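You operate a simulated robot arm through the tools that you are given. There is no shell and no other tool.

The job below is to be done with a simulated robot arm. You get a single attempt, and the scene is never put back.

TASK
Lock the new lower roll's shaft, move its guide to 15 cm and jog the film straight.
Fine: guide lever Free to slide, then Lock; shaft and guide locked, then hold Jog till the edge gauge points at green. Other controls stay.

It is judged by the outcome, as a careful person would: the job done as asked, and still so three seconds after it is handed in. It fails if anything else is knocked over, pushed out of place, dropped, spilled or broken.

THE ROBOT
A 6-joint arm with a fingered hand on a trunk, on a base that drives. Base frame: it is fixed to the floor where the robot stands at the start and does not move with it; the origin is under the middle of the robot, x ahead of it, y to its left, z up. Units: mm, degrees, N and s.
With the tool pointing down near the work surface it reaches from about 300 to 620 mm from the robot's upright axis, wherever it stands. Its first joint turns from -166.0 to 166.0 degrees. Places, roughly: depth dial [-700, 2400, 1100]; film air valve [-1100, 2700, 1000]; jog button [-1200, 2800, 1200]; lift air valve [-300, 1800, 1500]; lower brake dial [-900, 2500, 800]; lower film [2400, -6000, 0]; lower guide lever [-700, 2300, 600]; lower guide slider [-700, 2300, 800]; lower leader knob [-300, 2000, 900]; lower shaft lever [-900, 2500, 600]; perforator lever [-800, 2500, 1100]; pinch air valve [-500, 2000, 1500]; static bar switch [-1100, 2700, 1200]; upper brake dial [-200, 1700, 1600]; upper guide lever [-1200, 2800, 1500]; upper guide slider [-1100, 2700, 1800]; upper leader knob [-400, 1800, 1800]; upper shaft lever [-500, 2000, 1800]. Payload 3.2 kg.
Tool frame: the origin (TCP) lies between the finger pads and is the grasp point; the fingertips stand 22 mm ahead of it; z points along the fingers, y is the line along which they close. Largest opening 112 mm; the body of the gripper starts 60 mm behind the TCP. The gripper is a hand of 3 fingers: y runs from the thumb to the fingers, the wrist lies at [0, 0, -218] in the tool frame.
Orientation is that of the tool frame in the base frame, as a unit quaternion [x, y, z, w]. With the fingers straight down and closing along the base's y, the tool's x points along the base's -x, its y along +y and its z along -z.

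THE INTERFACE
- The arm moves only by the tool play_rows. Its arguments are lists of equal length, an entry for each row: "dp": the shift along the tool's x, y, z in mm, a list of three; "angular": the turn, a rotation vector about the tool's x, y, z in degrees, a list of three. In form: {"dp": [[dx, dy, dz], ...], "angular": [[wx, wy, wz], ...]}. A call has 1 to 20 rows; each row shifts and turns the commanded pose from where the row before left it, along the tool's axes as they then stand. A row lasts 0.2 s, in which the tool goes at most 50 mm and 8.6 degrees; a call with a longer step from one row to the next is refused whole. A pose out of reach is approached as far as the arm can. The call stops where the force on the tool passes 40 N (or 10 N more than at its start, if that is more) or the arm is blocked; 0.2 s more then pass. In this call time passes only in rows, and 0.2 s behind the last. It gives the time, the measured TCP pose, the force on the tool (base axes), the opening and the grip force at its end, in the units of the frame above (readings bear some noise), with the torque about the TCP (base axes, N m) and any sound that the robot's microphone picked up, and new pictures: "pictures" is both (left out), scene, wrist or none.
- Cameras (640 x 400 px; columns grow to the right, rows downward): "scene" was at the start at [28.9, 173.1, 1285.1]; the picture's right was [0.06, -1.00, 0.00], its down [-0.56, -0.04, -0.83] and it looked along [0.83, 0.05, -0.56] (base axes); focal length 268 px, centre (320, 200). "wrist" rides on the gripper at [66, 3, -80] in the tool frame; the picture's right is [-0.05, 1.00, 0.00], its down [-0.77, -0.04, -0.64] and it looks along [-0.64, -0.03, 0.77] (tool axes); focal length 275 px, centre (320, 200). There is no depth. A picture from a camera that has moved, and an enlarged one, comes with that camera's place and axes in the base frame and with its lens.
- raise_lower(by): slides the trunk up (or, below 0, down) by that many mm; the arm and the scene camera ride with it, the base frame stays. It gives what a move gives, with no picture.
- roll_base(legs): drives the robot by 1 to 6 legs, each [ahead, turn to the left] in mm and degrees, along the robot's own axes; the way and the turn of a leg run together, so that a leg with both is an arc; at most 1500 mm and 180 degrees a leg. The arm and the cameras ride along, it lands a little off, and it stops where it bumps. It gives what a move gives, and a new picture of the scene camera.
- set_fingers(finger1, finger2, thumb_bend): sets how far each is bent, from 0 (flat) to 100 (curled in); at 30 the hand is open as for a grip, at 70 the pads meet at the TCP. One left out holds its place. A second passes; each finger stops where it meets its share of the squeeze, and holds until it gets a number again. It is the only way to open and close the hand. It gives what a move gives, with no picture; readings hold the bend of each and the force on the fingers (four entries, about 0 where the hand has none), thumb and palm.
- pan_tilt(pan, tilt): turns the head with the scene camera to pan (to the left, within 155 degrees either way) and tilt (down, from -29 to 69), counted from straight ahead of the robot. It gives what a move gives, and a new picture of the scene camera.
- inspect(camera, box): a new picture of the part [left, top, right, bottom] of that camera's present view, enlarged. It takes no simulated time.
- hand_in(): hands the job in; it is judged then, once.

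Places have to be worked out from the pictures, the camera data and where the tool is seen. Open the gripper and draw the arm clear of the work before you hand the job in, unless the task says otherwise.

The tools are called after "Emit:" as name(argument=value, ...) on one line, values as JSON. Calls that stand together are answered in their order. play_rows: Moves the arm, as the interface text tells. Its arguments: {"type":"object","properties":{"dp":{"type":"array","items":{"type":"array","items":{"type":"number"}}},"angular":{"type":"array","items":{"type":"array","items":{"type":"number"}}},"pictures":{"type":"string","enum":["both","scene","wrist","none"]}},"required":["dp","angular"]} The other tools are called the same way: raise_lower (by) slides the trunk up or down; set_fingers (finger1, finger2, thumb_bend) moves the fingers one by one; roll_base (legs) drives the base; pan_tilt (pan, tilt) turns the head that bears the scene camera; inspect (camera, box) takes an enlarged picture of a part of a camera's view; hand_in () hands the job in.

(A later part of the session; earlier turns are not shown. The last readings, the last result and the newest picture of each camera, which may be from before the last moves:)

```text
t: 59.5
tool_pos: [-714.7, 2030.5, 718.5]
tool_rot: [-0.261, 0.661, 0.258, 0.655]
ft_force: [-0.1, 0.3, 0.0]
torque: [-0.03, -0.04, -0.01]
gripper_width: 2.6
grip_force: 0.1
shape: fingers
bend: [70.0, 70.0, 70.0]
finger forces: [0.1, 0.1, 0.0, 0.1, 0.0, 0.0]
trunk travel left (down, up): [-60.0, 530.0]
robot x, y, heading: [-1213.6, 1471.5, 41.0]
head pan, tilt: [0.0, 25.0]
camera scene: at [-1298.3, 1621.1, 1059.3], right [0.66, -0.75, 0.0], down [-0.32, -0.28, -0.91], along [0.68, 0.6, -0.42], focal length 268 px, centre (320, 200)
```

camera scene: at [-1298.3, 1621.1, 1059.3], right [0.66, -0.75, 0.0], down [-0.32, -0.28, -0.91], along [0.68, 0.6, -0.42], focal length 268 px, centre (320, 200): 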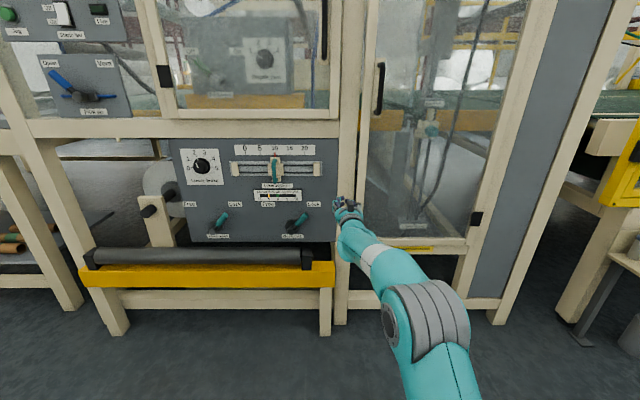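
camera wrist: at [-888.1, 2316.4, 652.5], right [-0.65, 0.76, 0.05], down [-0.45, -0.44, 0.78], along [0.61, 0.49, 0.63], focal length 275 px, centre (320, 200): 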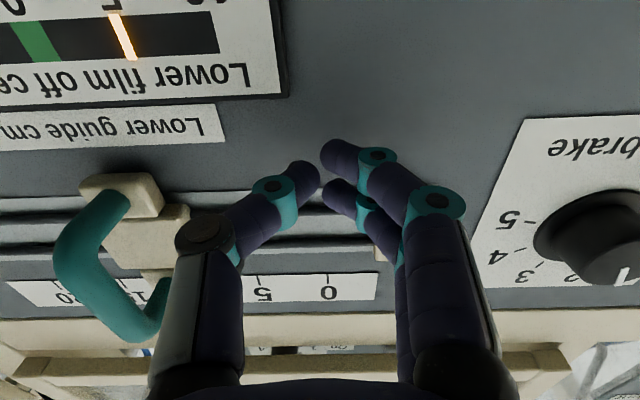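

The base is now at R≈−1906 with the panel to my left-front. I bring the hand left, down and back a bit relative to the robot, into the region that worked before.

Emit:
play_rows(dp=[[0, 27, -20], [0, 27, -20], [0, 27, -20], [0, 26, -20], [29, 0, -10], [29, 0, -10], [29, 0, -10], [30, 0, -10], [30, 0, -10]], angular=[[1.4, 0, 0], [0, 0, 0], [0, 0, 0], [0, 0, 0], [0, 0, 0], [0, 0, 0], [0, 0, 0], [0, 0, 0], [0, 0, 0]], pictures="none")

```text
t: 61.5
tool_pos: [-889.5, 2027.7, 575.2]
tool_rot: [-0.251, 0.666, 0.248, 0.657]
ft_force: [-0.8, 0.0, 0.6]
torque: [0.0, 0.0, -0.03]
gripper_width: 2.2
grip_force: 0.1
shape: fingers
bend: [70.0, 70.0, 70.0]
finger forces: [0.0, 0.0, 0.1, 0.1, 0.0, 0.0]
out of reach, approached as far as the arm can: row 9
trunk travel left (down, up): [-60.0, 530.0]
robot x, y, heading: [-1211.3, 1470.0, 41.0]
head pan, tilt: [0.0, 25.0]
```

The hand is at R≈−2107, z≈575, in a good posture. I drive the base forward 210 mm toward the panel.

Emit:
roll_base(legs=[[210, 0]])

Emit:
inspect(camera="wrist", box=[0, 0, 640, 400])

```text
t: 63.2
tool_pos: [-731.6, 2168.6, 574.9]
tool_rot: [-0.252, 0.666, 0.248, 0.657]
ft_force: [-0.4, -0.1, -0.1]
torque: [0.0, 0.01, 0.0]
gripper_width: 2.4
grip_force: 0.1
shape: fingers
bend: [70.0, 70.0, 70.0]
finger forces: [0.0, 0.0, 0.0, 0.0, 0.1, 0.1]
trunk travel left (down, up): [-60.0, 530.0]
robot x, y, heading: [-1055.3, 1612.3, 41.4]
head pan, tilt: [0.0, 25.0]
camera scene: at [-1139.2, 1760.6, 1059.3], right [0.66, -0.75, 0.0], down [-0.32, -0.28, -0.91], along [0.68, 0.6, -0.42], focal length 268 px, centre (320, 200)
```

scene: 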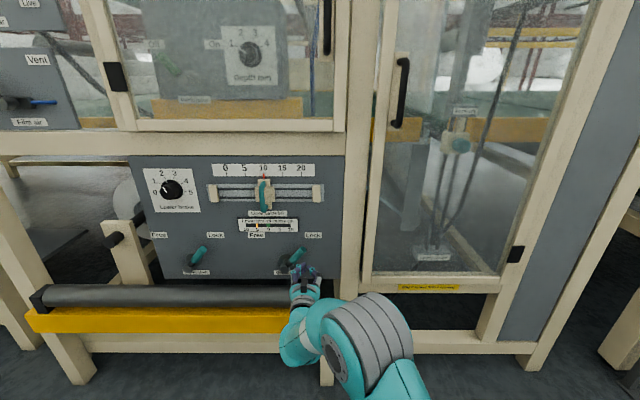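

```text
1.00 times, centred on (320, 200) of wrist (not enlarged: the box is as wide or as high as the picture)
camera zoom: at [-794.6, 2116.1, 510.7], right [-0.66, 0.75, 0.05], down [-0.45, -0.44, 0.78], along [0.6, 0.49, 0.62], focal length 275 px, centre (320, 200)
```

zoom: 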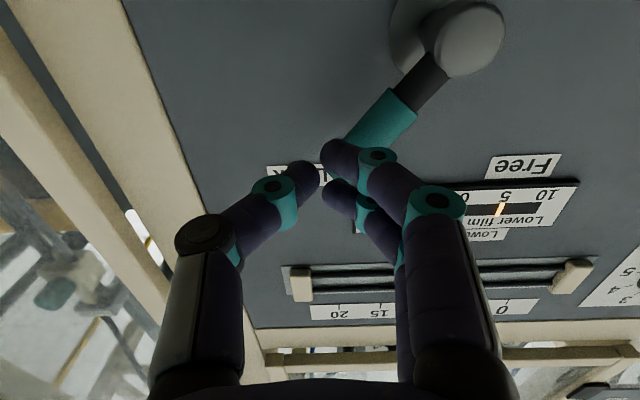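

The base landed well (hand n≈893, R≈−2107, z≈575). I shift the hand 11 mm right and 13 mm down, then go forward beside the guide lever's handle.

Emit:
play_rows(dp=[[13, -11, 0], [0, 0, 20], [0, 0, 20], [0, 0, 20]], angular=[[0, 0, 0], [0, 0, 0], [0, 0, 0], [0, 0, 0]], pictures="wrist")

Emit:
inspect(camera="scene", box=[220, 220, 380, 320])

```text
t: 64.2
tool_pos: [-683.2, 2206.1, 566.3]
tool_rot: [-0.252, 0.666, 0.248, 0.657]
ft_force: [-2.3, -6.1, -1.8]
torque: [0.02, -0.07, 0.16]
gripper_width: 2.4
grip_force: 3.2
shape: fingers
bend: [70.0, 71.0, 70.0]
finger forces: [0.0, 5.7, 0.0, 0.1, 0.0, 0.0]
out of reach, approached as far as the arm can: row 1
trunk travel left (down, up): [-60.0, 530.0]
robot x, y, heading: [-1053.0, 1614.3, 41.2]
head pan, tilt: [0.0, 25.0]
camera wrist: at [-747.0, 2154.6, 501.8], right [-0.66, 0.75, 0.05], down [-0.45, -0.44, 0.78], along [0.61, 0.49, 0.62], focal length 275 px, centre (320, 200)
```

wrist: 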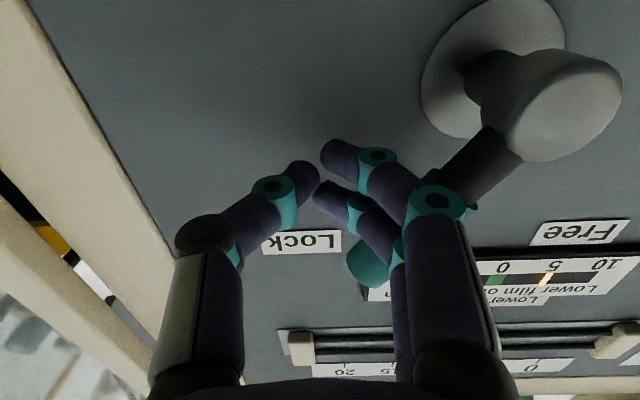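

```text
4.00 times, centred on (300, 270) of scene
camera zoom: at [-1139.3, 1760.3, 1059.2], right [0.66, -0.75, 0.0], down [-0.32, -0.28, -0.91], along [0.68, 0.6, -0.42], focal length 1070 px, centre (400, -80)
```

zoom: 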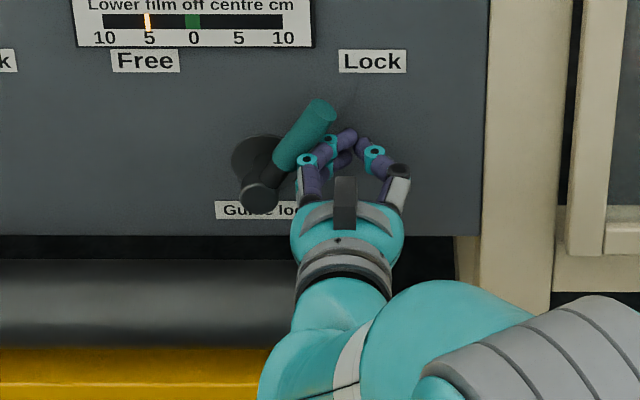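

Fingers just touch the guide handle (6 N) from its lower right. I sweep it left along its arc to Free.

Emit:
play_rows(dp=[[-7, 4.6, 0], [-7.3, 4.7, 0], [-10.6, 8.6, 0], [-8.8, 10.1, 0], [-7, 11.7, 0], [-4.8, 12.7, 0]], angular=[[0, 0, 0], [0, 0, 0], [0, 0, 0], [0, 0, 0], [0, 0, 0], [0, 0, 0]], pictures="wrist")

Emit:
inspect(camera="scene", box=[220, 220, 380, 320])

```text
t: 65.6
tool_pos: [-719.0, 2246.1, 613.9]
tool_rot: [-0.251, 0.666, 0.248, 0.657]
ft_force: [-0.5, 0.4, -0.2]
torque: [-0.02, -0.01, -0.02]
gripper_width: 1.8
grip_force: 0.2
shape: fingers
bend: [70.0, 70.0, 70.0]
finger forces: [0.0, 0.0, 0.0, 0.0, 0.0, 0.1]
trunk travel left (down, up): [-60.0, 530.0]
robot x, y, heading: [-1054.8, 1614.8, 41.7]
head pan, tilt: [0.0, 25.0]
camera wrist: at [-783.2, 2195.3, 548.2], right [-0.66, 0.75, 0.05], down [-0.44, -0.44, 0.78], along [0.6, 0.49, 0.62], focal length 275 px, centre (320, 200)
```

wrist: 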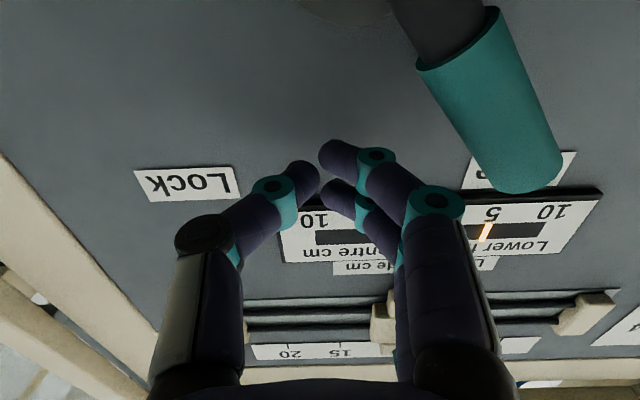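

```text
4.00 times, centred on (300, 270) of scene
camera zoom: at [-1139.2, 1760.5, 1059.3], right [0.66, -0.75, 0.0], down [-0.32, -0.28, -0.91], along [0.68, 0.6, -0.42], focal length 1070 px, centre (400, -80)
```

zoom: 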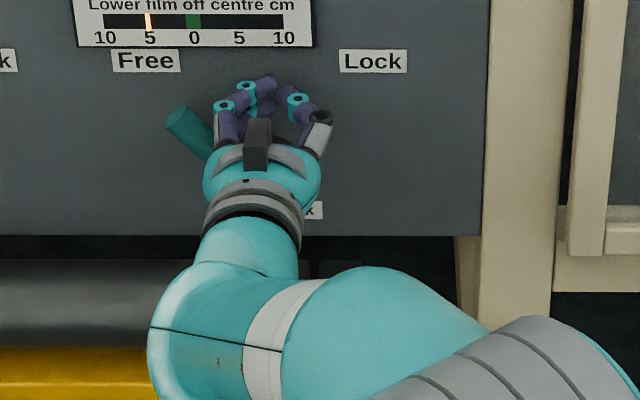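

The lever swung over to the left side toward Free, and contact force is gone. I push a bit farther along the arc to make sure it is fully seated at Free.

Emit:
play_rows(dp=[[0, 8, 0], [0.3, 8, 0], [0.8, 8, 0], [1.2, 7, 0]], angular=[[0, 0, 0], [0, 0, 0], [0, 0, 0], [0, 0, 0]], pictures="wrist")

```text
t: 66.6
tool_pos: [-738.6, 2268.9, 611.3]
tool_rot: [-0.25, 0.666, 0.248, 0.658]
ft_force: [1.0, -6.9, 1.7]
torque: [-0.08, 0.01, 0.09]
gripper_width: 0.1
grip_force: 3.4
shape: fingers
bend: [71.0, 70.0, 70.0]
finger forces: [6.6, 0.0, 0.0, 0.1, 0.1, 0.0]
trunk travel left (down, up): [-60.0, 530.0]
robot x, y, heading: [-1053.9, 1612.3, 41.1]
head pan, tilt: [0.0, 25.0]
camera wrist: at [-802.7, 2217.5, 546.3], right [-0.66, 0.75, 0.05], down [-0.45, -0.44, 0.78], along [0.61, 0.49, 0.63], focal length 275 px, centre (320, 200)
```

wrist: 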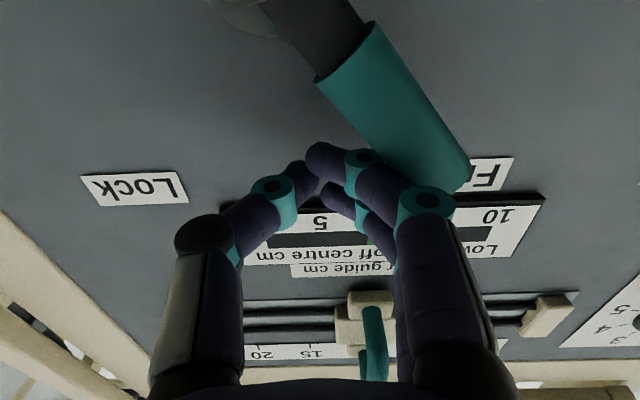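

Contact at 7 N; one more small nudge to confirm the stop.

Emit:
play_rows(dp=[[2, 3, 0], [2, 2, 0]], angular=[[0, 0, 0], [0, 0, 0]], pictures="none")

```text
t: 67.2
tool_pos: [-742.4, 2271.8, 610.0]
tool_rot: [-0.249, 0.664, 0.25, 0.659]
ft_force: [10.5, -9.6, 16.1]
torque: [0.08, 0.16, 0.06]
gripper_width: 0.0
grip_force: 9.5
shape: fingers
bend: [71.0, 70.0, 69.0]
finger forces: [18.2, 0.0, 0.1, 0.0, 0.1, 0.0]
trunk travel left (down, up): [-60.0, 530.0]
robot x, y, heading: [-1052.4, 1612.6, 41.3]
head pan, tilt: [0.0, 25.0]
```

The stop is confirmed (~21 N): guide lever is at Free. I release up-right and draw the hand back, then open it for the slider handle.

Emit:
play_rows(dp=[[-8, -10, 0], [-8, -10, 0], [0, 0, -30], [0, 0, -35]], angular=[[0, 0, 0], [0, 0, 0], [0, 0, 0], [0, 0, 0]], pictures="none")

Emit:
set_fingers(finger1=40, finger2=40, thumb_bend=40)

Emit:
raise_lower(by=145)

Emit:
inspect(camera="wrist", box=[0, 0, 640, 400])

Emit:
inspect(camera="scene", box=[120, 150, 440, 350])

```text
t: 68.2
tool_pos: [-776.8, 2217.0, 623.3]
tool_rot: [-0.253, 0.665, 0.248, 0.657]
ft_force: [-0.4, 0.1, 1.5]
torque: [0.0, 0.06, 0.01]
gripper_width: 2.4
grip_force: 0.0
shape: fingers
bend: [70.0, 70.0, 70.0]
finger forces: [0.0, 0.0, 0.2, 0.0, 0.1, 0.1]
trunk travel left (down, up): [-60.0, 530.0]
robot x, y, heading: [-1054.0, 1614.3, 41.2]
head pan, tilt: [0.0, 25.0]
```

```text
t: 69.2
tool_pos: [-777.0, 2216.2, 622.7]
tool_rot: [-0.252, 0.666, 0.248, 0.657]
ft_force: [-1.5, -0.4, 0.0]
torque: [0.02, -0.02, 0.0]
gripper_width: 83.0
grip_force: 0.1
shape: fingers
bend: [40.0, 40.0, 40.0]
finger forces: [0.1, 0.0, 0.0, 0.0, 0.0, 0.0]
trunk travel left (down, up): [-60.0, 530.0]
robot x, y, heading: [-1052.4, 1612.5, 41.2]
head pan, tilt: [0.0, 25.0]
```

```text
t: 70.9
tool_pos: [-777.1, 2217.7, 768.3]
tool_rot: [-0.251, 0.666, 0.248, 0.658]
ft_force: [0.1, -0.3, -0.6]
torque: [0.02, 0.02, -0.04]
gripper_width: 83.1
grip_force: 0.1
shape: fingers
bend: [40.0, 40.0, 40.0]
finger forces: [0.1, 0.0, 0.0, 0.0, 0.0, 0.0]
trunk travel left (down, up): [-205.0, 385.0]
robot x, y, heading: [-1054.7, 1612.3, 41.3]
head pan, tilt: [0.0, 25.0]
```

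```text
1.00 times, centred on (320, 200) of wrist (not enlarged: the box is as wide or as high as the picture)
camera zoom: at [-841.0, 2165.1, 703.8], right [-0.66, 0.75, 0.05], down [-0.45, -0.44, 0.78], along [0.6, 0.49, 0.62], focal length 275 px, centre (320, 200)
```

zoom: 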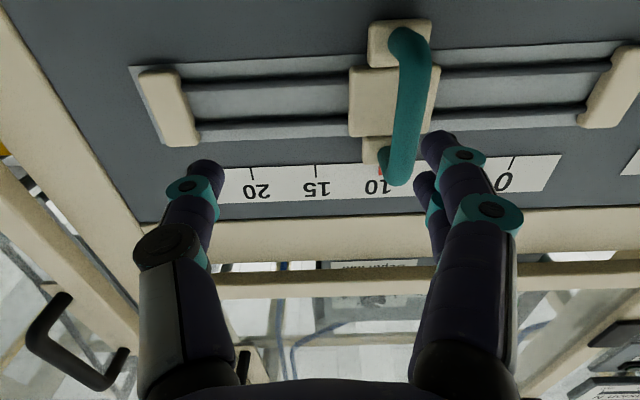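

```text
2.00 times, centred on (280, 250) of scene
camera zoom: at [-1139.2, 1760.6, 1204.2], right [0.66, -0.75, 0.0], down [-0.32, -0.28, -0.91], along [0.68, 0.6, -0.42], focal length 535 px, centre (400, 100)
```

zoom: 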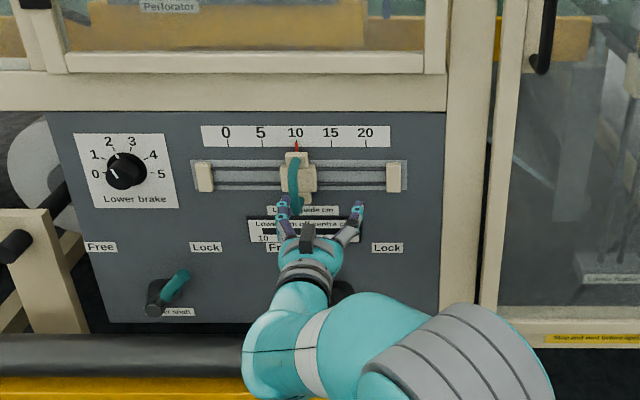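

The slider handle bar is at R≈−2221, n≈942, z≈770. I move the open hand left 47 mm to centre on the bar, keeping clear of it.

Emit:
play_rows(dp=[[0, 16, 0], [0, 16, 0], [0, 15, 0]], angular=[[0, 0, 0], [0, 0, 0], [0, 0, 0]], pictures="both")

Emit:
inspect(camera="scene", box=[180, 200, 340, 300])

```text
t: 71.7
tool_pos: [-808.5, 2250.9, 766.8]
tool_rot: [-0.251, 0.666, 0.248, 0.657]
ft_force: [-0.5, -0.4, 0.6]
torque: [-0.04, -0.04, 0.02]
gripper_width: 83.1
grip_force: 0.0
shape: fingers
bend: [40.0, 40.0, 40.0]
finger forces: [0.1, 0.0, 0.0, 0.1, 0.0, 0.0]
trunk travel left (down, up): [-205.0, 385.0]
robot x, y, heading: [-1053.1, 1611.6, 41.4]
head pan, tilt: [0.0, 25.0]
camera scene: at [-1139.2, 1760.5, 1204.3], right [0.66, -0.75, 0.0], down [-0.32, -0.28, -0.91], along [0.68, 0.6, -0.42], focal length 268 px, centre (320, 200)
camera wrist: at [-872.5, 2199.9, 703.6], right [-0.66, 0.75, 0.05], down [-0.45, -0.44, 0.78], along [0.6, 0.49, 0.62], focal length 275 px, centre (320, 200)
```

scene: 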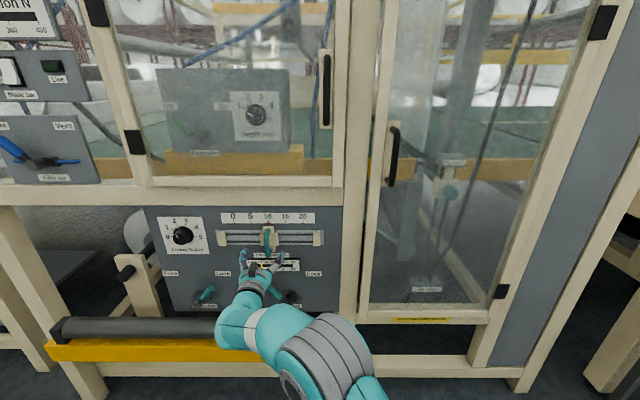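
wrist: 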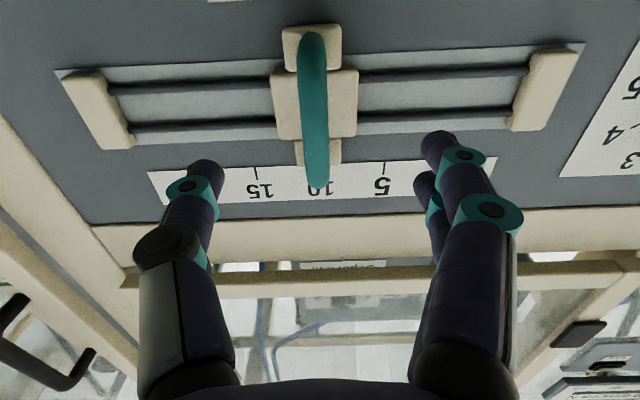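

```text
4.00 times, centred on (260, 250) of scene
camera zoom: at [-1139.2, 1760.5, 1204.3], right [0.66, -0.75, 0.0], down [-0.32, -0.28, -0.91], along [0.68, 0.6, -0.42], focal length 1070 px, centre (560, 0)
```

zoom: 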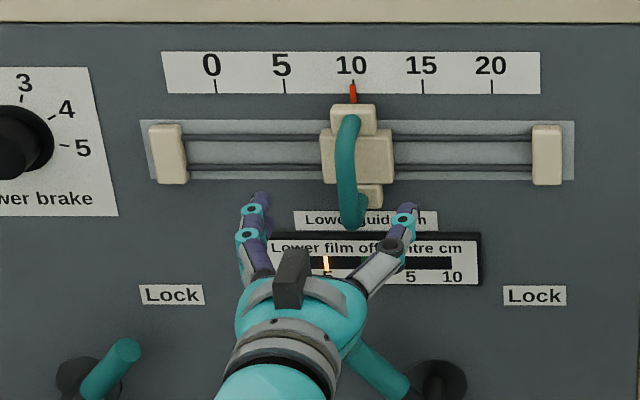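

The bar is centred between the opened fingers. I move forward 49 mm to bring it between the pads.

Emit:
play_rows(dp=[[0, -2, 17], [0, 0, 16], [0, 0, 16]], angular=[[0, 0, 0], [0, 0, 0], [0, 0, 0]], pictures="wrist")

Emit:
inspect(camera="scene", box=[180, 200, 340, 300])

```text
t: 72.5
tool_pos: [-768.0, 2282.8, 768.0]
tool_rot: [-0.251, 0.666, 0.248, 0.657]
ft_force: [-0.8, 0.3, -0.4]
torque: [0.0, -0.01, -0.01]
gripper_width: 82.9
grip_force: 0.0
shape: fingers
bend: [40.0, 40.0, 40.0]
finger forces: [0.0, 0.0, 0.1, 0.0, 0.0, 0.0]
trunk travel left (down, up): [-205.0, 385.0]
robot x, y, heading: [-1054.0, 1611.2, 41.2]
head pan, tilt: [0.0, 25.0]
camera wrist: at [-832.3, 2231.3, 703.2], right [-0.66, 0.75, 0.05], down [-0.45, -0.44, 0.78], along [0.6, 0.49, 0.62], focal length 275 px, centre (320, 200)
```

wrist: 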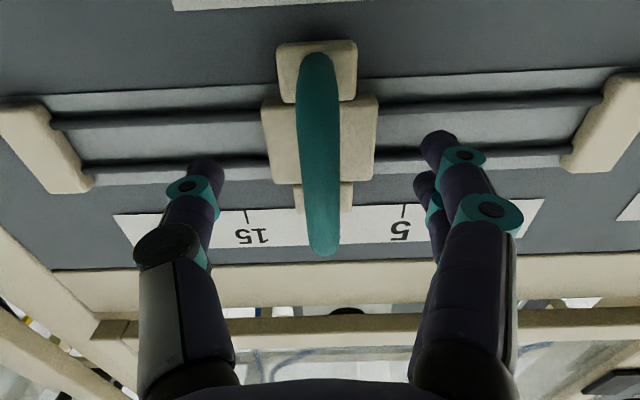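

```text
4.00 times, centred on (260, 250) of scene
camera zoom: at [-1139.3, 1760.5, 1204.3], right [0.66, -0.75, 0.0], down [-0.32, -0.28, -0.91], along [0.68, 0.6, -0.42], focal length 1070 px, centre (560, 0)
```

zoom: 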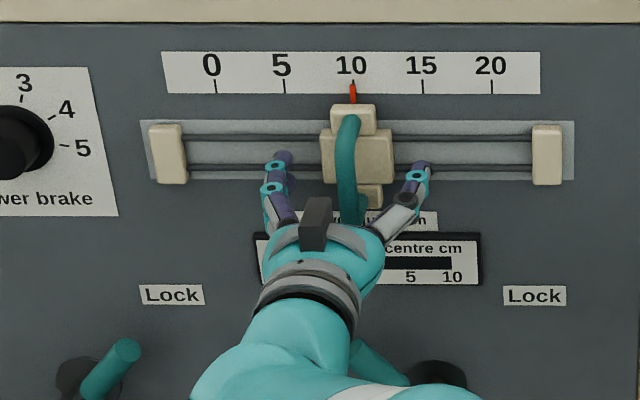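

The bar lies between the pads. I advance 4 mm more and close the fingers on it.

Emit:
play_rows(dp=[[0, 0, 4]], angular=[[0, 0, 0]], pictures="none")

Emit:
set_fingers(finger1=66, finger2=66, thumb_bend=66)

Emit:
inspect(camera="wrist", box=[0, 0, 640, 400])

Emit:
inspect(camera="scene", box=[180, 200, 340, 300])

```text
t: 72.9
tool_pos: [-764.2, 2285.6, 767.3]
tool_rot: [-0.252, 0.665, 0.249, 0.657]
ft_force: [0.3, 0.2, -0.4]
torque: [0.0, -0.04, -0.01]
gripper_width: 82.9
grip_force: 0.1
shape: fingers
bend: [40.0, 40.0, 40.0]
finger forces: [0.0, 0.1, 0.0, 0.1, 0.0, 0.0]
trunk travel left (down, up): [-205.0, 385.0]
robot x, y, heading: [-1055.5, 1614.2, 41.4]
head pan, tilt: [0.0, 25.0]
```

```text
t: 73.9
tool_pos: [-765.2, 2285.7, 768.3]
tool_rot: [-0.252, 0.666, 0.248, 0.656]
ft_force: [0.0, 0.0, -0.9]
torque: [-0.01, -0.02, 0.03]
gripper_width: 12.1
grip_force: 0.0
shape: fingers
bend: [66.0, 66.0, 66.0]
finger forces: [0.0, 0.0, 0.0, 0.0, 0.0, 0.0]
trunk travel left (down, up): [-205.0, 385.0]
robot x, y, heading: [-1051.4, 1614.3, 41.2]
head pan, tilt: [0.0, 25.0]
```

```text
1.00 times, centred on (320, 200) of wrist (not enlarged: the box is as wide or as high as the picture)
camera zoom: at [-829.7, 2233.6, 703.1], right [-0.66, 0.75, 0.05], down [-0.45, -0.44, 0.78], along [0.6, 0.49, 0.62], focal length 275 px, centre (320, 200)
```

zoom: 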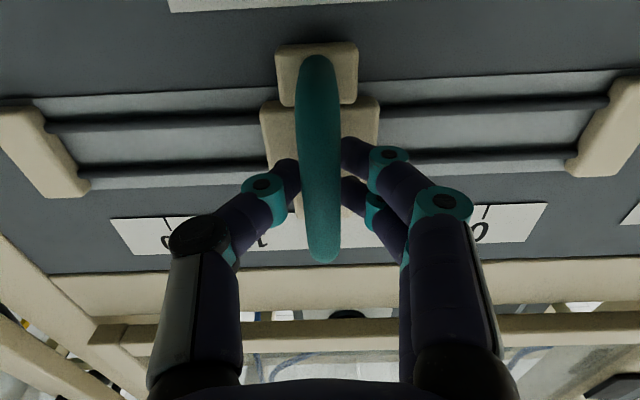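

```text
4.00 times, centred on (260, 250) of scene
camera zoom: at [-1139.2, 1760.5, 1204.3], right [0.66, -0.75, 0.0], down [-0.32, -0.28, -0.91], along [0.68, 0.6, -0.42], focal length 1070 px, centre (560, 0)
```

zoom: 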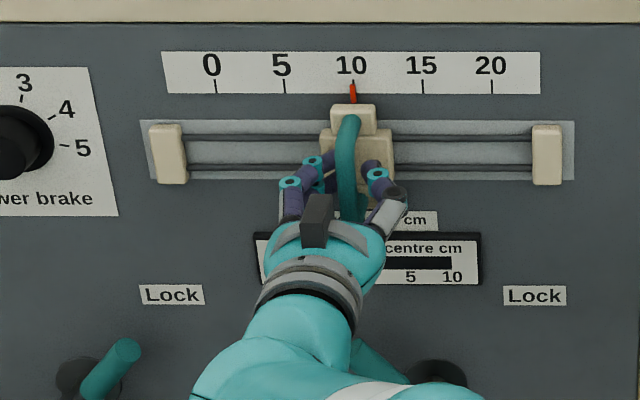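

A small gap remains around the bar; I close a little more to hold it.

Emit:
set_fingers(finger1=70, finger2=70, thumb_bend=70)

Emit:
inspect(camera="scene", box=[180, 200, 340, 300])

```text
t: 74.9
tool_pos: [-765.3, 2286.4, 766.1]
tool_rot: [-0.252, 0.666, 0.248, 0.657]
ft_force: [0.7, -0.2, 0.1]
torque: [0.0, -0.02, 0.0]
gripper_width: 2.6
grip_force: 0.1
shape: fingers
bend: [70.0, 70.0, 70.0]
finger forces: [0.0, 0.0, 0.0, 0.0, 0.0, 0.0]
trunk travel left (down, up): [-205.0, 385.0]
robot x, y, heading: [-1052.9, 1614.7, 41.1]
head pan, tilt: [0.0, 25.0]
```

```text
4.00 times, centred on (260, 250) of scene
camera zoom: at [-1139.2, 1760.5, 1204.3], right [0.66, -0.75, 0.0], down [-0.32, -0.28, -0.91], along [0.68, 0.6, -0.42], focal length 1070 px, centre (560, 0)
```

zoom: 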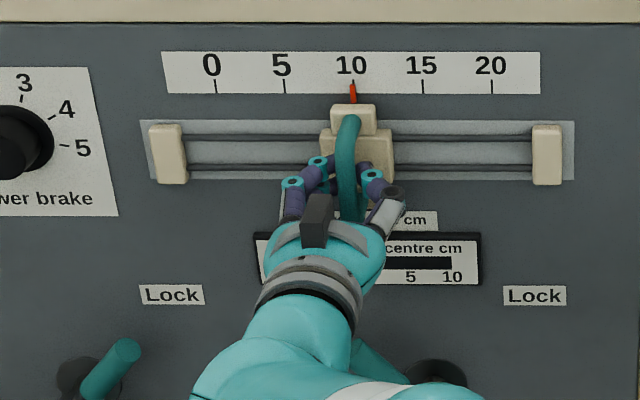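

The pads show no contact though nearly closed; I look at the wrist view to see where the bar lies relative to the fingertips.

Emit:
inspect(camera="wrist", box=[160, 40, 480, 300])

```text
1.54 times, centred on (320, 170) of wrist
camera zoom: at [-829.7, 2233.6, 703.1], right [-0.66, 0.75, 0.05], down [-0.45, -0.44, 0.78], along [0.6, 0.49, 0.62], focal length 424 px, centre (320, 246)
```

zoom: 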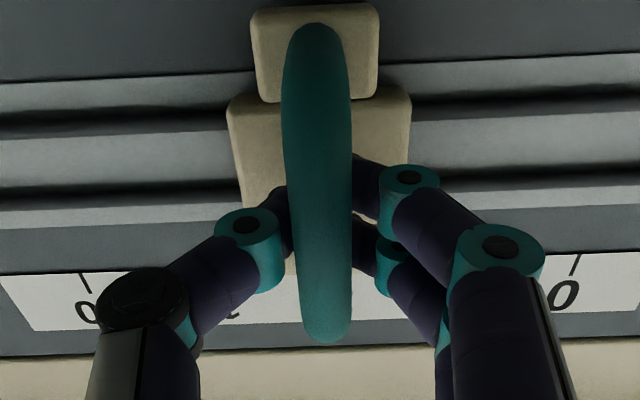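

The fingertips have closed behind the bar, so it is caged in the hand. That is good enough to drag it: I move right 45 mm, then check the pointer.

Emit:
play_rows(dp=[[0, -9, 0], [0, -9, 0], [0, -9, 0], [0, -9, 0], [0, -9, 0]], angular=[[0, 0, 0], [0, 0, 0], [0, 0, 0], [0, 0, 0], [0, 0, 0]], pictures="none")

Emit:
inspect(camera="scene", box=[200, 200, 360, 300])

Emit:
inspect(camera="wrist", box=[160, 40, 480, 300])

```text
t: 76.1
tool_pos: [-736.0, 2253.7, 767.7]
tool_rot: [-0.252, 0.665, 0.248, 0.658]
ft_force: [0.0, 2.2, 2.6]
torque: [0.03, 0.03, -0.02]
gripper_width: 4.2
grip_force: 0.3
shape: fingers
bend: [69.0, 69.0, 70.0]
finger forces: [1.0, 1.1, 0.0, 0.1, 0.1, 0.0]
trunk travel left (down, up): [-205.0, 385.0]
robot x, y, heading: [-1055.5, 1612.8, 41.5]
head pan, tilt: [0.0, 25.0]
```

```text
4.00 times, centred on (280, 250) of scene
camera zoom: at [-1139.3, 1760.6, 1204.3], right [0.66, -0.75, 0.0], down [-0.32, -0.28, -0.91], along [0.68, 0.6, -0.42], focal length 1070 px, centre (480, 0)
```

zoom: 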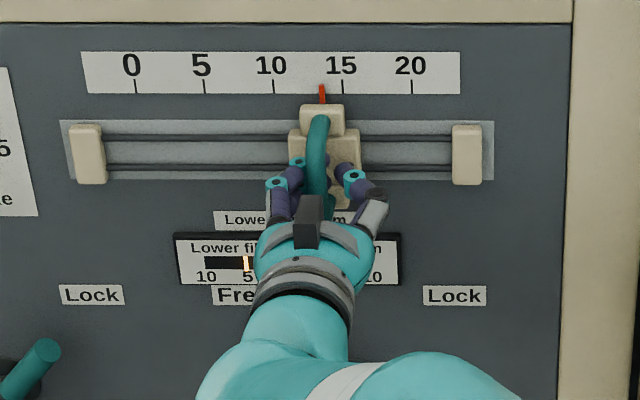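

```text
1.54 times, centred on (320, 170) of wrist
camera zoom: at [-801.0, 2200.3, 702.9], right [-0.66, 0.75, 0.05], down [-0.45, -0.44, 0.78], along [0.61, 0.49, 0.62], focal length 424 px, centre (320, 246)
```

zoom: 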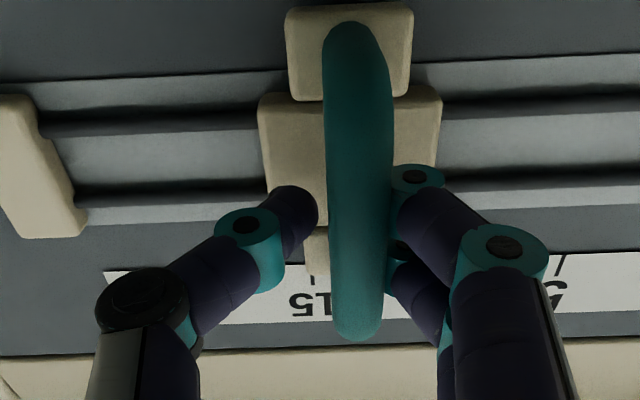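

The pointer reads about 13.5; it follows the hand now. I drag 14 mm more to the right.

Emit:
play_rows(dp=[[0, -7, 0], [0, -7, 0]], angular=[[0, 0, 0], [0, 0, 0]], pictures="none")

Emit:
inspect(camera="scene", box=[245, 200, 325, 250])

```text
t: 76.7
tool_pos: [-728.5, 2241.2, 767.8]
tool_rot: [-0.252, 0.666, 0.248, 0.657]
ft_force: [-1.3, 1.5, 0.0]
torque: [0.0, -0.04, 0.02]
gripper_width: 4.1
grip_force: 1.1
shape: fingers
bend: [69.0, 69.0, 70.0]
finger forces: [0.9, 1.0, 0.0, 0.0, 0.0, 0.0]
trunk travel left (down, up): [-205.0, 385.0]
robot x, y, heading: [-1056.2, 1616.1, 41.5]
head pan, tilt: [0.0, 25.0]
```

```text
8.00 times, centred on (285, 225) of scene
camera zoom: at [-1139.4, 1760.7, 1204.2], right [0.66, -0.75, 0.0], down [-0.32, -0.28, -0.91], along [0.68, 0.6, -0.42], focal length 2140 px, centre (600, 0)
```

zoom: 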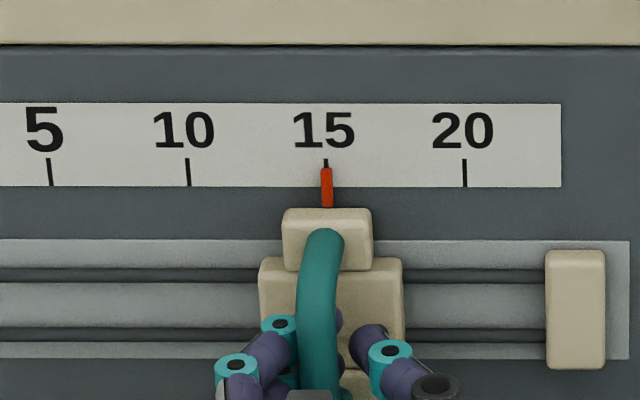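

The red pointer sits exactly on 15. I open the hand, draw straight back and recheck the pointer.

Emit:
set_fingers(finger1=35, finger2=35, thumb_bend=35)

Emit:
play_rows(dp=[[0, 0, -20], [0, 0, -25], [0, 0, -25]], angular=[[0, 0, 0], [0, 0, 0], [0, 0, 0]], pictures="wrist")

Emit:
inspect(camera="scene", box=[245, 200, 325, 250])

```text
t: 77.7
tool_pos: [-727.3, 2241.2, 766.6]
tool_rot: [-0.252, 0.666, 0.248, 0.657]
ft_force: [0.4, -0.3, 0.0]
torque: [0.01, 0.04, 0.03]
gripper_width: 97.2
grip_force: 0.1
shape: fingers
bend: [35.0, 35.0, 35.0]
finger forces: [0.0, 0.0, 0.1, 0.0, 0.0, 0.0]
trunk travel left (down, up): [-205.0, 385.0]
robot x, y, heading: [-1054.8, 1613.7, 41.5]
head pan, tilt: [0.0, 25.0]
```

```text
t: 78.5
tool_pos: [-780.3, 2195.3, 768.3]
tool_rot: [-0.251, 0.666, 0.247, 0.657]
ft_force: [0.4, -0.2, -0.7]
torque: [0.0, 0.01, 0.01]
gripper_width: 97.3
grip_force: 0.1
shape: fingers
bend: [35.0, 35.0, 35.0]
finger forces: [0.1, 0.1, 0.1, 0.1, 0.0, 0.0]
trunk travel left (down, up): [-205.0, 385.0]
robot x, y, heading: [-1051.2, 1613.4, 41.4]
head pan, tilt: [0.0, 25.0]
camera wrist: at [-844.8, 2143.3, 704.6], right [-0.66, 0.75, 0.05], down [-0.45, -0.44, 0.78], along [0.61, 0.49, 0.62], focal length 275 px, centre (320, 200)
```

wrist: 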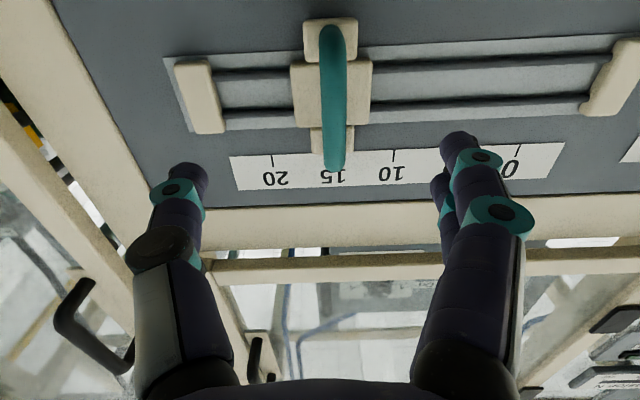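

```text
8.00 times, centred on (285, 225) of scene
camera zoom: at [-1139.1, 1760.6, 1204.3], right [0.66, -0.75, 0.0], down [-0.32, -0.28, -0.91], along [0.68, 0.6, -0.42], focal length 2140 px, centre (600, 0)
```

zoom: 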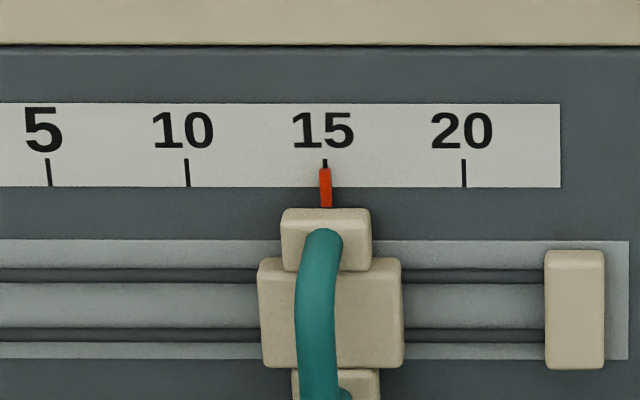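

The guide stays at 15. I close the hand again, lower the trunk 200 mm and move left to the lower-left side of the guide lever handle.

Emit:
set_fingers(finger1=70, finger2=70, thumb_bend=70)

Emit:
raise_lower(by=-200)

Emit:
play_rows(dp=[[1, 24, 0], [1, 24, 0], [1, 24, 0], [0, 23, 0]], angular=[[0, 0, 0], [0, 0, 0], [0, 0, 0], [0, 0, 0]], pictures="both")

Emit:
inspect(camera="scene", box=[160, 200, 360, 325])

```text
t: 79.5
tool_pos: [-781.0, 2196.0, 768.5]
tool_rot: [-0.252, 0.666, 0.248, 0.657]
ft_force: [1.1, -0.8, -0.4]
torque: [0.01, 0.01, 0.0]
gripper_width: 3.0
grip_force: 0.1
shape: fingers
bend: [70.0, 70.0, 70.0]
finger forces: [0.1, 0.0, 0.1, 0.0, 0.0, 0.1]
trunk travel left (down, up): [-205.0, 385.0]
robot x, y, heading: [-1058.3, 1616.0, 41.5]
head pan, tilt: [0.0, 25.0]
```

```text
t: 81.7
tool_pos: [-781.3, 2196.8, 568.9]
tool_rot: [-0.251, 0.666, 0.248, 0.657]
ft_force: [0.0, -1.0, -0.5]
torque: [0.02, -0.03, -0.02]
gripper_width: 2.7
grip_force: 0.0
shape: fingers
bend: [70.0, 70.0, 70.0]
finger forces: [0.0, 0.0, 0.0, 0.0, 0.0, 0.1]
trunk travel left (down, up): [-5.0, 585.0]
robot x, y, heading: [-1050.6, 1612.9, 41.3]
head pan, tilt: [0.0, 25.0]
```

```text
t: 82.7
tool_pos: [-841.3, 2267.2, 565.9]
tool_rot: [-0.252, 0.666, 0.248, 0.657]
ft_force: [0.2, 0.1, 0.5]
torque: [0.03, 0.04, 0.01]
gripper_width: 2.9
grip_force: 0.0
shape: fingers
bend: [70.0, 70.0, 70.0]
finger forces: [0.1, 0.0, 0.0, 0.1, 0.0, 0.1]
trunk travel left (down, up): [-5.0, 585.0]
robot x, y, heading: [-1051.0, 1613.4, 41.4]
head pan, tilt: [0.0, 25.0]
camera scene: at [-1139.2, 1760.5, 1004.3], right [0.66, -0.75, 0.0], down [-0.32, -0.28, -0.91], along [0.68, 0.6, -0.42], focal length 268 px, centre (320, 200)
camera wrist: at [-907.1, 2214.8, 500.9], right [-0.66, 0.75, 0.05], down [-0.45, -0.44, 0.78], along [0.61, 0.49, 0.62], focal length 275 px, centre (320, 200)
```

scene: 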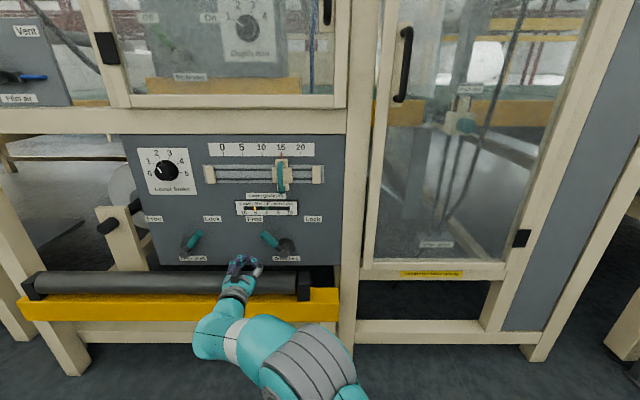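
wrist: 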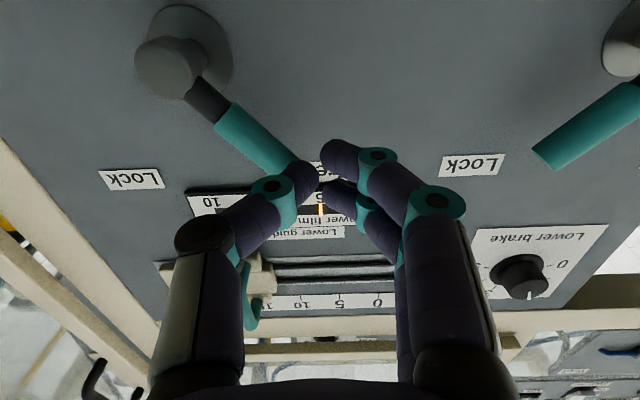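

```text
3.20 times, centred on (260, 262) of scene
camera zoom: at [-1139.2, 1760.5, 1004.3], right [0.66, -0.75, 0.0], down [-0.32, -0.28, -0.91], along [0.68, 0.6, -0.42], focal length 856 px, centre (512, 0)
```

zoom: 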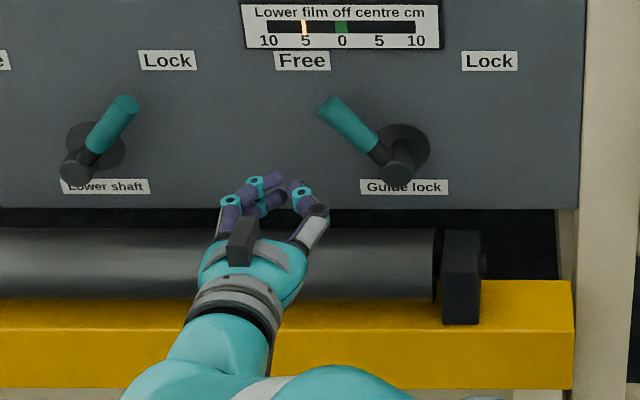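

The view matches the starting arrangement used at the shaft lever. I go forward 75 mm and sweep the guide lever to upright, as before.

Emit:
play_rows(dp=[[0, 0, 25], [0, 0, 25], [0, 0, 25]], angular=[[0, 0, 0], [0, 0, 0], [0, 0, 0]], pictures="wrist")

Emit:
inspect(camera="scene", box=[160, 200, 360, 325])

```text
t: 83.5
tool_pos: [-787.2, 2316.4, 564.5]
tool_rot: [-0.251, 0.666, 0.248, 0.658]
ft_force: [0.0, 0.0, -0.4]
torque: [0.01, 0.0, 0.02]
gripper_width: 2.8
grip_force: 0.1
shape: fingers
bend: [70.0, 70.0, 70.0]
finger forces: [0.0, 0.0, 0.1, 0.1, 0.0, 0.1]
trunk travel left (down, up): [-5.0, 585.0]
robot x, y, heading: [-1052.6, 1610.8, 41.4]
head pan, tilt: [0.0, 25.0]
camera wrist: at [-850.6, 2263.8, 500.5], right [-0.66, 0.75, 0.05], down [-0.45, -0.44, 0.78], along [0.6, 0.49, 0.62], focal length 275 px, centre (320, 200)
```

wrist: 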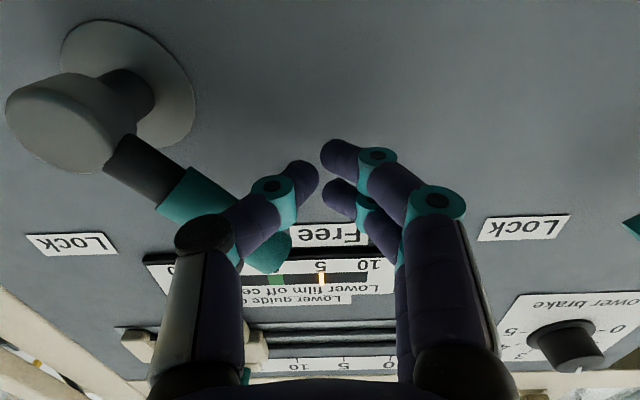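

```text
3.20 times, centred on (260, 262) of scene
camera zoom: at [-1139.3, 1760.5, 1004.3], right [0.66, -0.75, 0.0], down [-0.32, -0.28, -0.91], along [0.68, 0.6, -0.42], focal length 856 px, centre (512, 0)
```

zoom: 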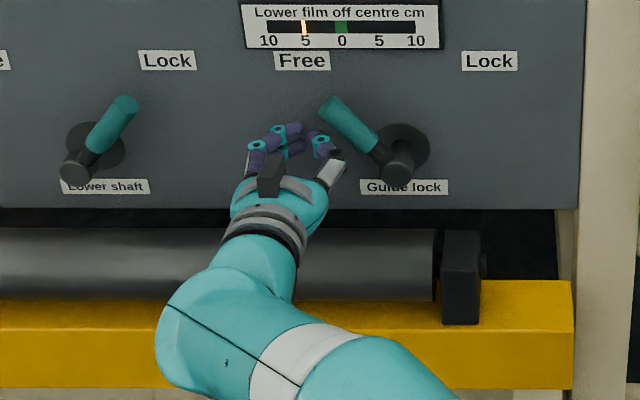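

No contact yet and the fingers are placed at the handle's lower left. I sweep it over the top toward Lock.

Emit:
play_rows(dp=[[-7.2, -9, 0], [-11, -8, 0], [-9.6, -9, 0], [-7.9, -10.4, 0], [-5.9, -11.8, 0], [-3.8, -12.6, 0], [-1.6, -13, 0], [0.8, -13.2, 0]], angular=[[0, 0, 0], [0, 0, 0], [0, 0, 0], [0, 0, 0], [0, 0, 0], [0, 0, 0], [0, 0, 0], [0, 0, 0]], pictures="wrist")

Emit:
inspect(camera="scene", box=[160, 200, 360, 325])

```text
t: 85.3
tool_pos: [-727.7, 2251.2, 611.1]
tool_rot: [-0.251, 0.667, 0.247, 0.657]
ft_force: [0.0, -0.2, -0.4]
torque: [0.01, 0.0, 0.01]
gripper_width: 2.4
grip_force: 0.1
shape: fingers
bend: [70.0, 70.0, 70.0]
finger forces: [0.0, 0.1, 0.0, 0.0, 0.0, 0.1]
trunk travel left (down, up): [-5.0, 585.0]
robot x, y, heading: [-1050.5, 1613.2, 41.3]
head pan, tilt: [0.0, 25.0]
camera wrist: at [-792.5, 2198.5, 546.5], right [-0.66, 0.75, 0.05], down [-0.45, -0.44, 0.78], along [0.61, 0.49, 0.62], focal length 275 px, centre (320, 200)
```

wrist: 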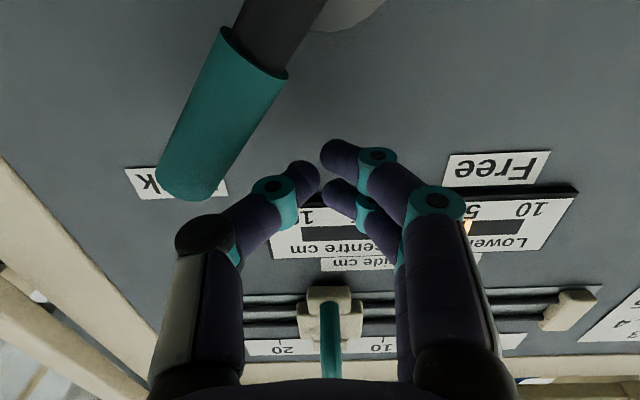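

```text
3.20 times, centred on (260, 262) of scene
camera zoom: at [-1139.2, 1760.6, 1004.3], right [0.66, -0.75, 0.0], down [-0.32, -0.28, -0.91], along [0.68, 0.6, -0.42], focal length 856 px, centre (512, 0)
```

zoom: 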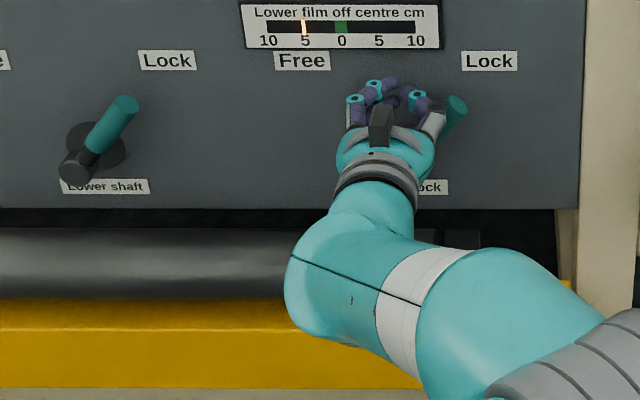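

The lever has gone over to the Lock side, free of contact. I follow on and nudge it to confirm it is against its stop.

Emit:
play_rows(dp=[[2, -9, 0], [2.5, -7, 0], [2.5, -4, 0]], angular=[[0, 0, 0], [0, 0, 0], [0, 0, 0]], pictures="none")

```text
t: 86.1
tool_pos: [-717.0, 2236.8, 606.1]
tool_rot: [-0.253, 0.664, 0.249, 0.658]
ft_force: [-5.4, 3.6, 7.8]
torque: [-0.1, -0.09, 0.0]
gripper_width: 0.0
grip_force: 4.4
shape: fingers
bend: [70.0, 70.0, 72.0]
finger forces: [0.1, 0.0, 0.0, 0.1, 9.4, 0.0]
trunk travel left (down, up): [-5.0, 585.0]
robot x, y, heading: [-1049.2, 1613.8, 41.4]
head pan, tilt: [0.0, 25.0]
```

Emit:
play_rows(dp=[[2.5, -3, 0], [2, -2, 0]], angular=[[0, 0, 0], [0, 0, 0]], pictures="none")

```text
t: 86.7
tool_pos: [-714.2, 2232.2, 602.9]
tool_rot: [-0.252, 0.663, 0.25, 0.659]
ft_force: [-12.2, 6.5, 21.7]
torque: [-0.17, -0.21, -0.05]
gripper_width: 0.3
grip_force: 11.1
shape: fingers
bend: [69.0, 69.0, 75.0]
finger forces: [0.0, 0.1, 0.0, 0.0, 22.3, 0.0]
trunk travel left (down, up): [-5.0, 585.0]
robot x, y, heading: [-1055.1, 1612.8, 41.5]
head pan, tilt: [0.0, 25.0]
```

The stop is reached (~26 N). I release up-left and draw back, then check both levers and the guide.

Emit:
play_rows(dp=[[-8, 10, 0], [-10, 12, 0], [0, 0, -30], [0, 0, -35], [0, 0, -20]], angular=[[0, 0, 0], [0, 0, 0], [0, 0, 0], [0, 0, 0], [0, 0, 0]], pictures="both")

Emit:
inspect(camera="scene", box=[130, 130, 370, 280])

```text
t: 87.9
tool_pos: [-791.7, 2193.3, 617.5]
tool_rot: [-0.251, 0.666, 0.248, 0.657]
ft_force: [-0.3, 0.4, -0.1]
torque: [-0.02, 0.01, -0.02]
gripper_width: 2.3
grip_force: 0.1
shape: fingers
bend: [70.0, 70.0, 70.0]
finger forces: [0.0, 0.0, 0.0, 0.1, 0.0, 0.0]
trunk travel left (down, up): [-5.0, 585.0]
robot x, y, heading: [-1054.1, 1614.2, 41.3]
head pan, tilt: [0.0, 25.0]
camera scene: at [-1139.2, 1760.6, 1004.3], right [0.66, -0.75, 0.0], down [-0.32, -0.28, -0.91], along [0.68, 0.6, -0.42], focal length 268 px, centre (320, 200)
camera wrist: at [-855.1, 2141.4, 553.4], right [-0.66, 0.75, 0.05], down [-0.45, -0.44, 0.78], along [0.61, 0.49, 0.62], focal length 275 px, centre (320, 200)
```

scene: 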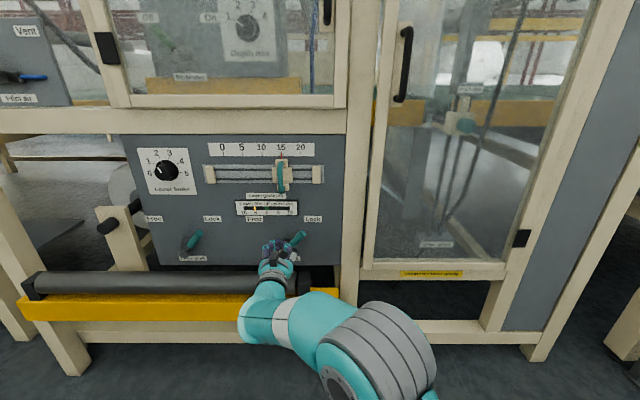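
wrist: 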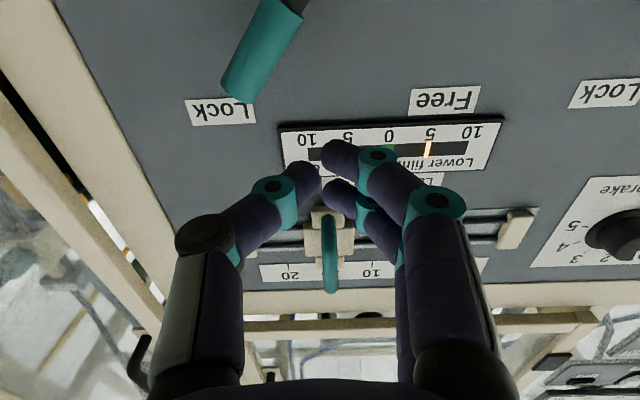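

```text
2.67 times, centred on (250, 205) of scene
camera zoom: at [-1139.2, 1760.6, 1004.3], right [0.66, -0.75, 0.0], down [-0.32, -0.28, -0.91], along [0.68, 0.6, -0.42], focal length 714 px, centre (507, 187)
```

zoom: 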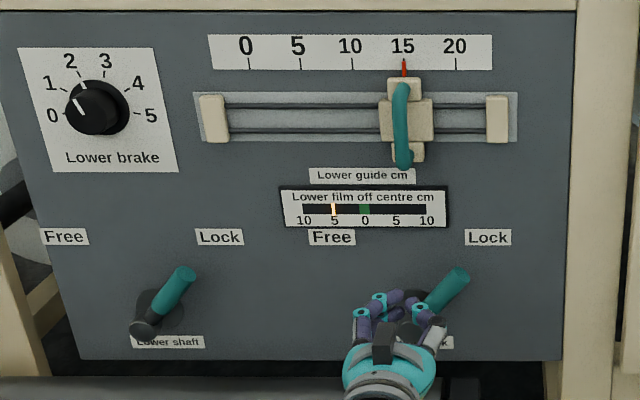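

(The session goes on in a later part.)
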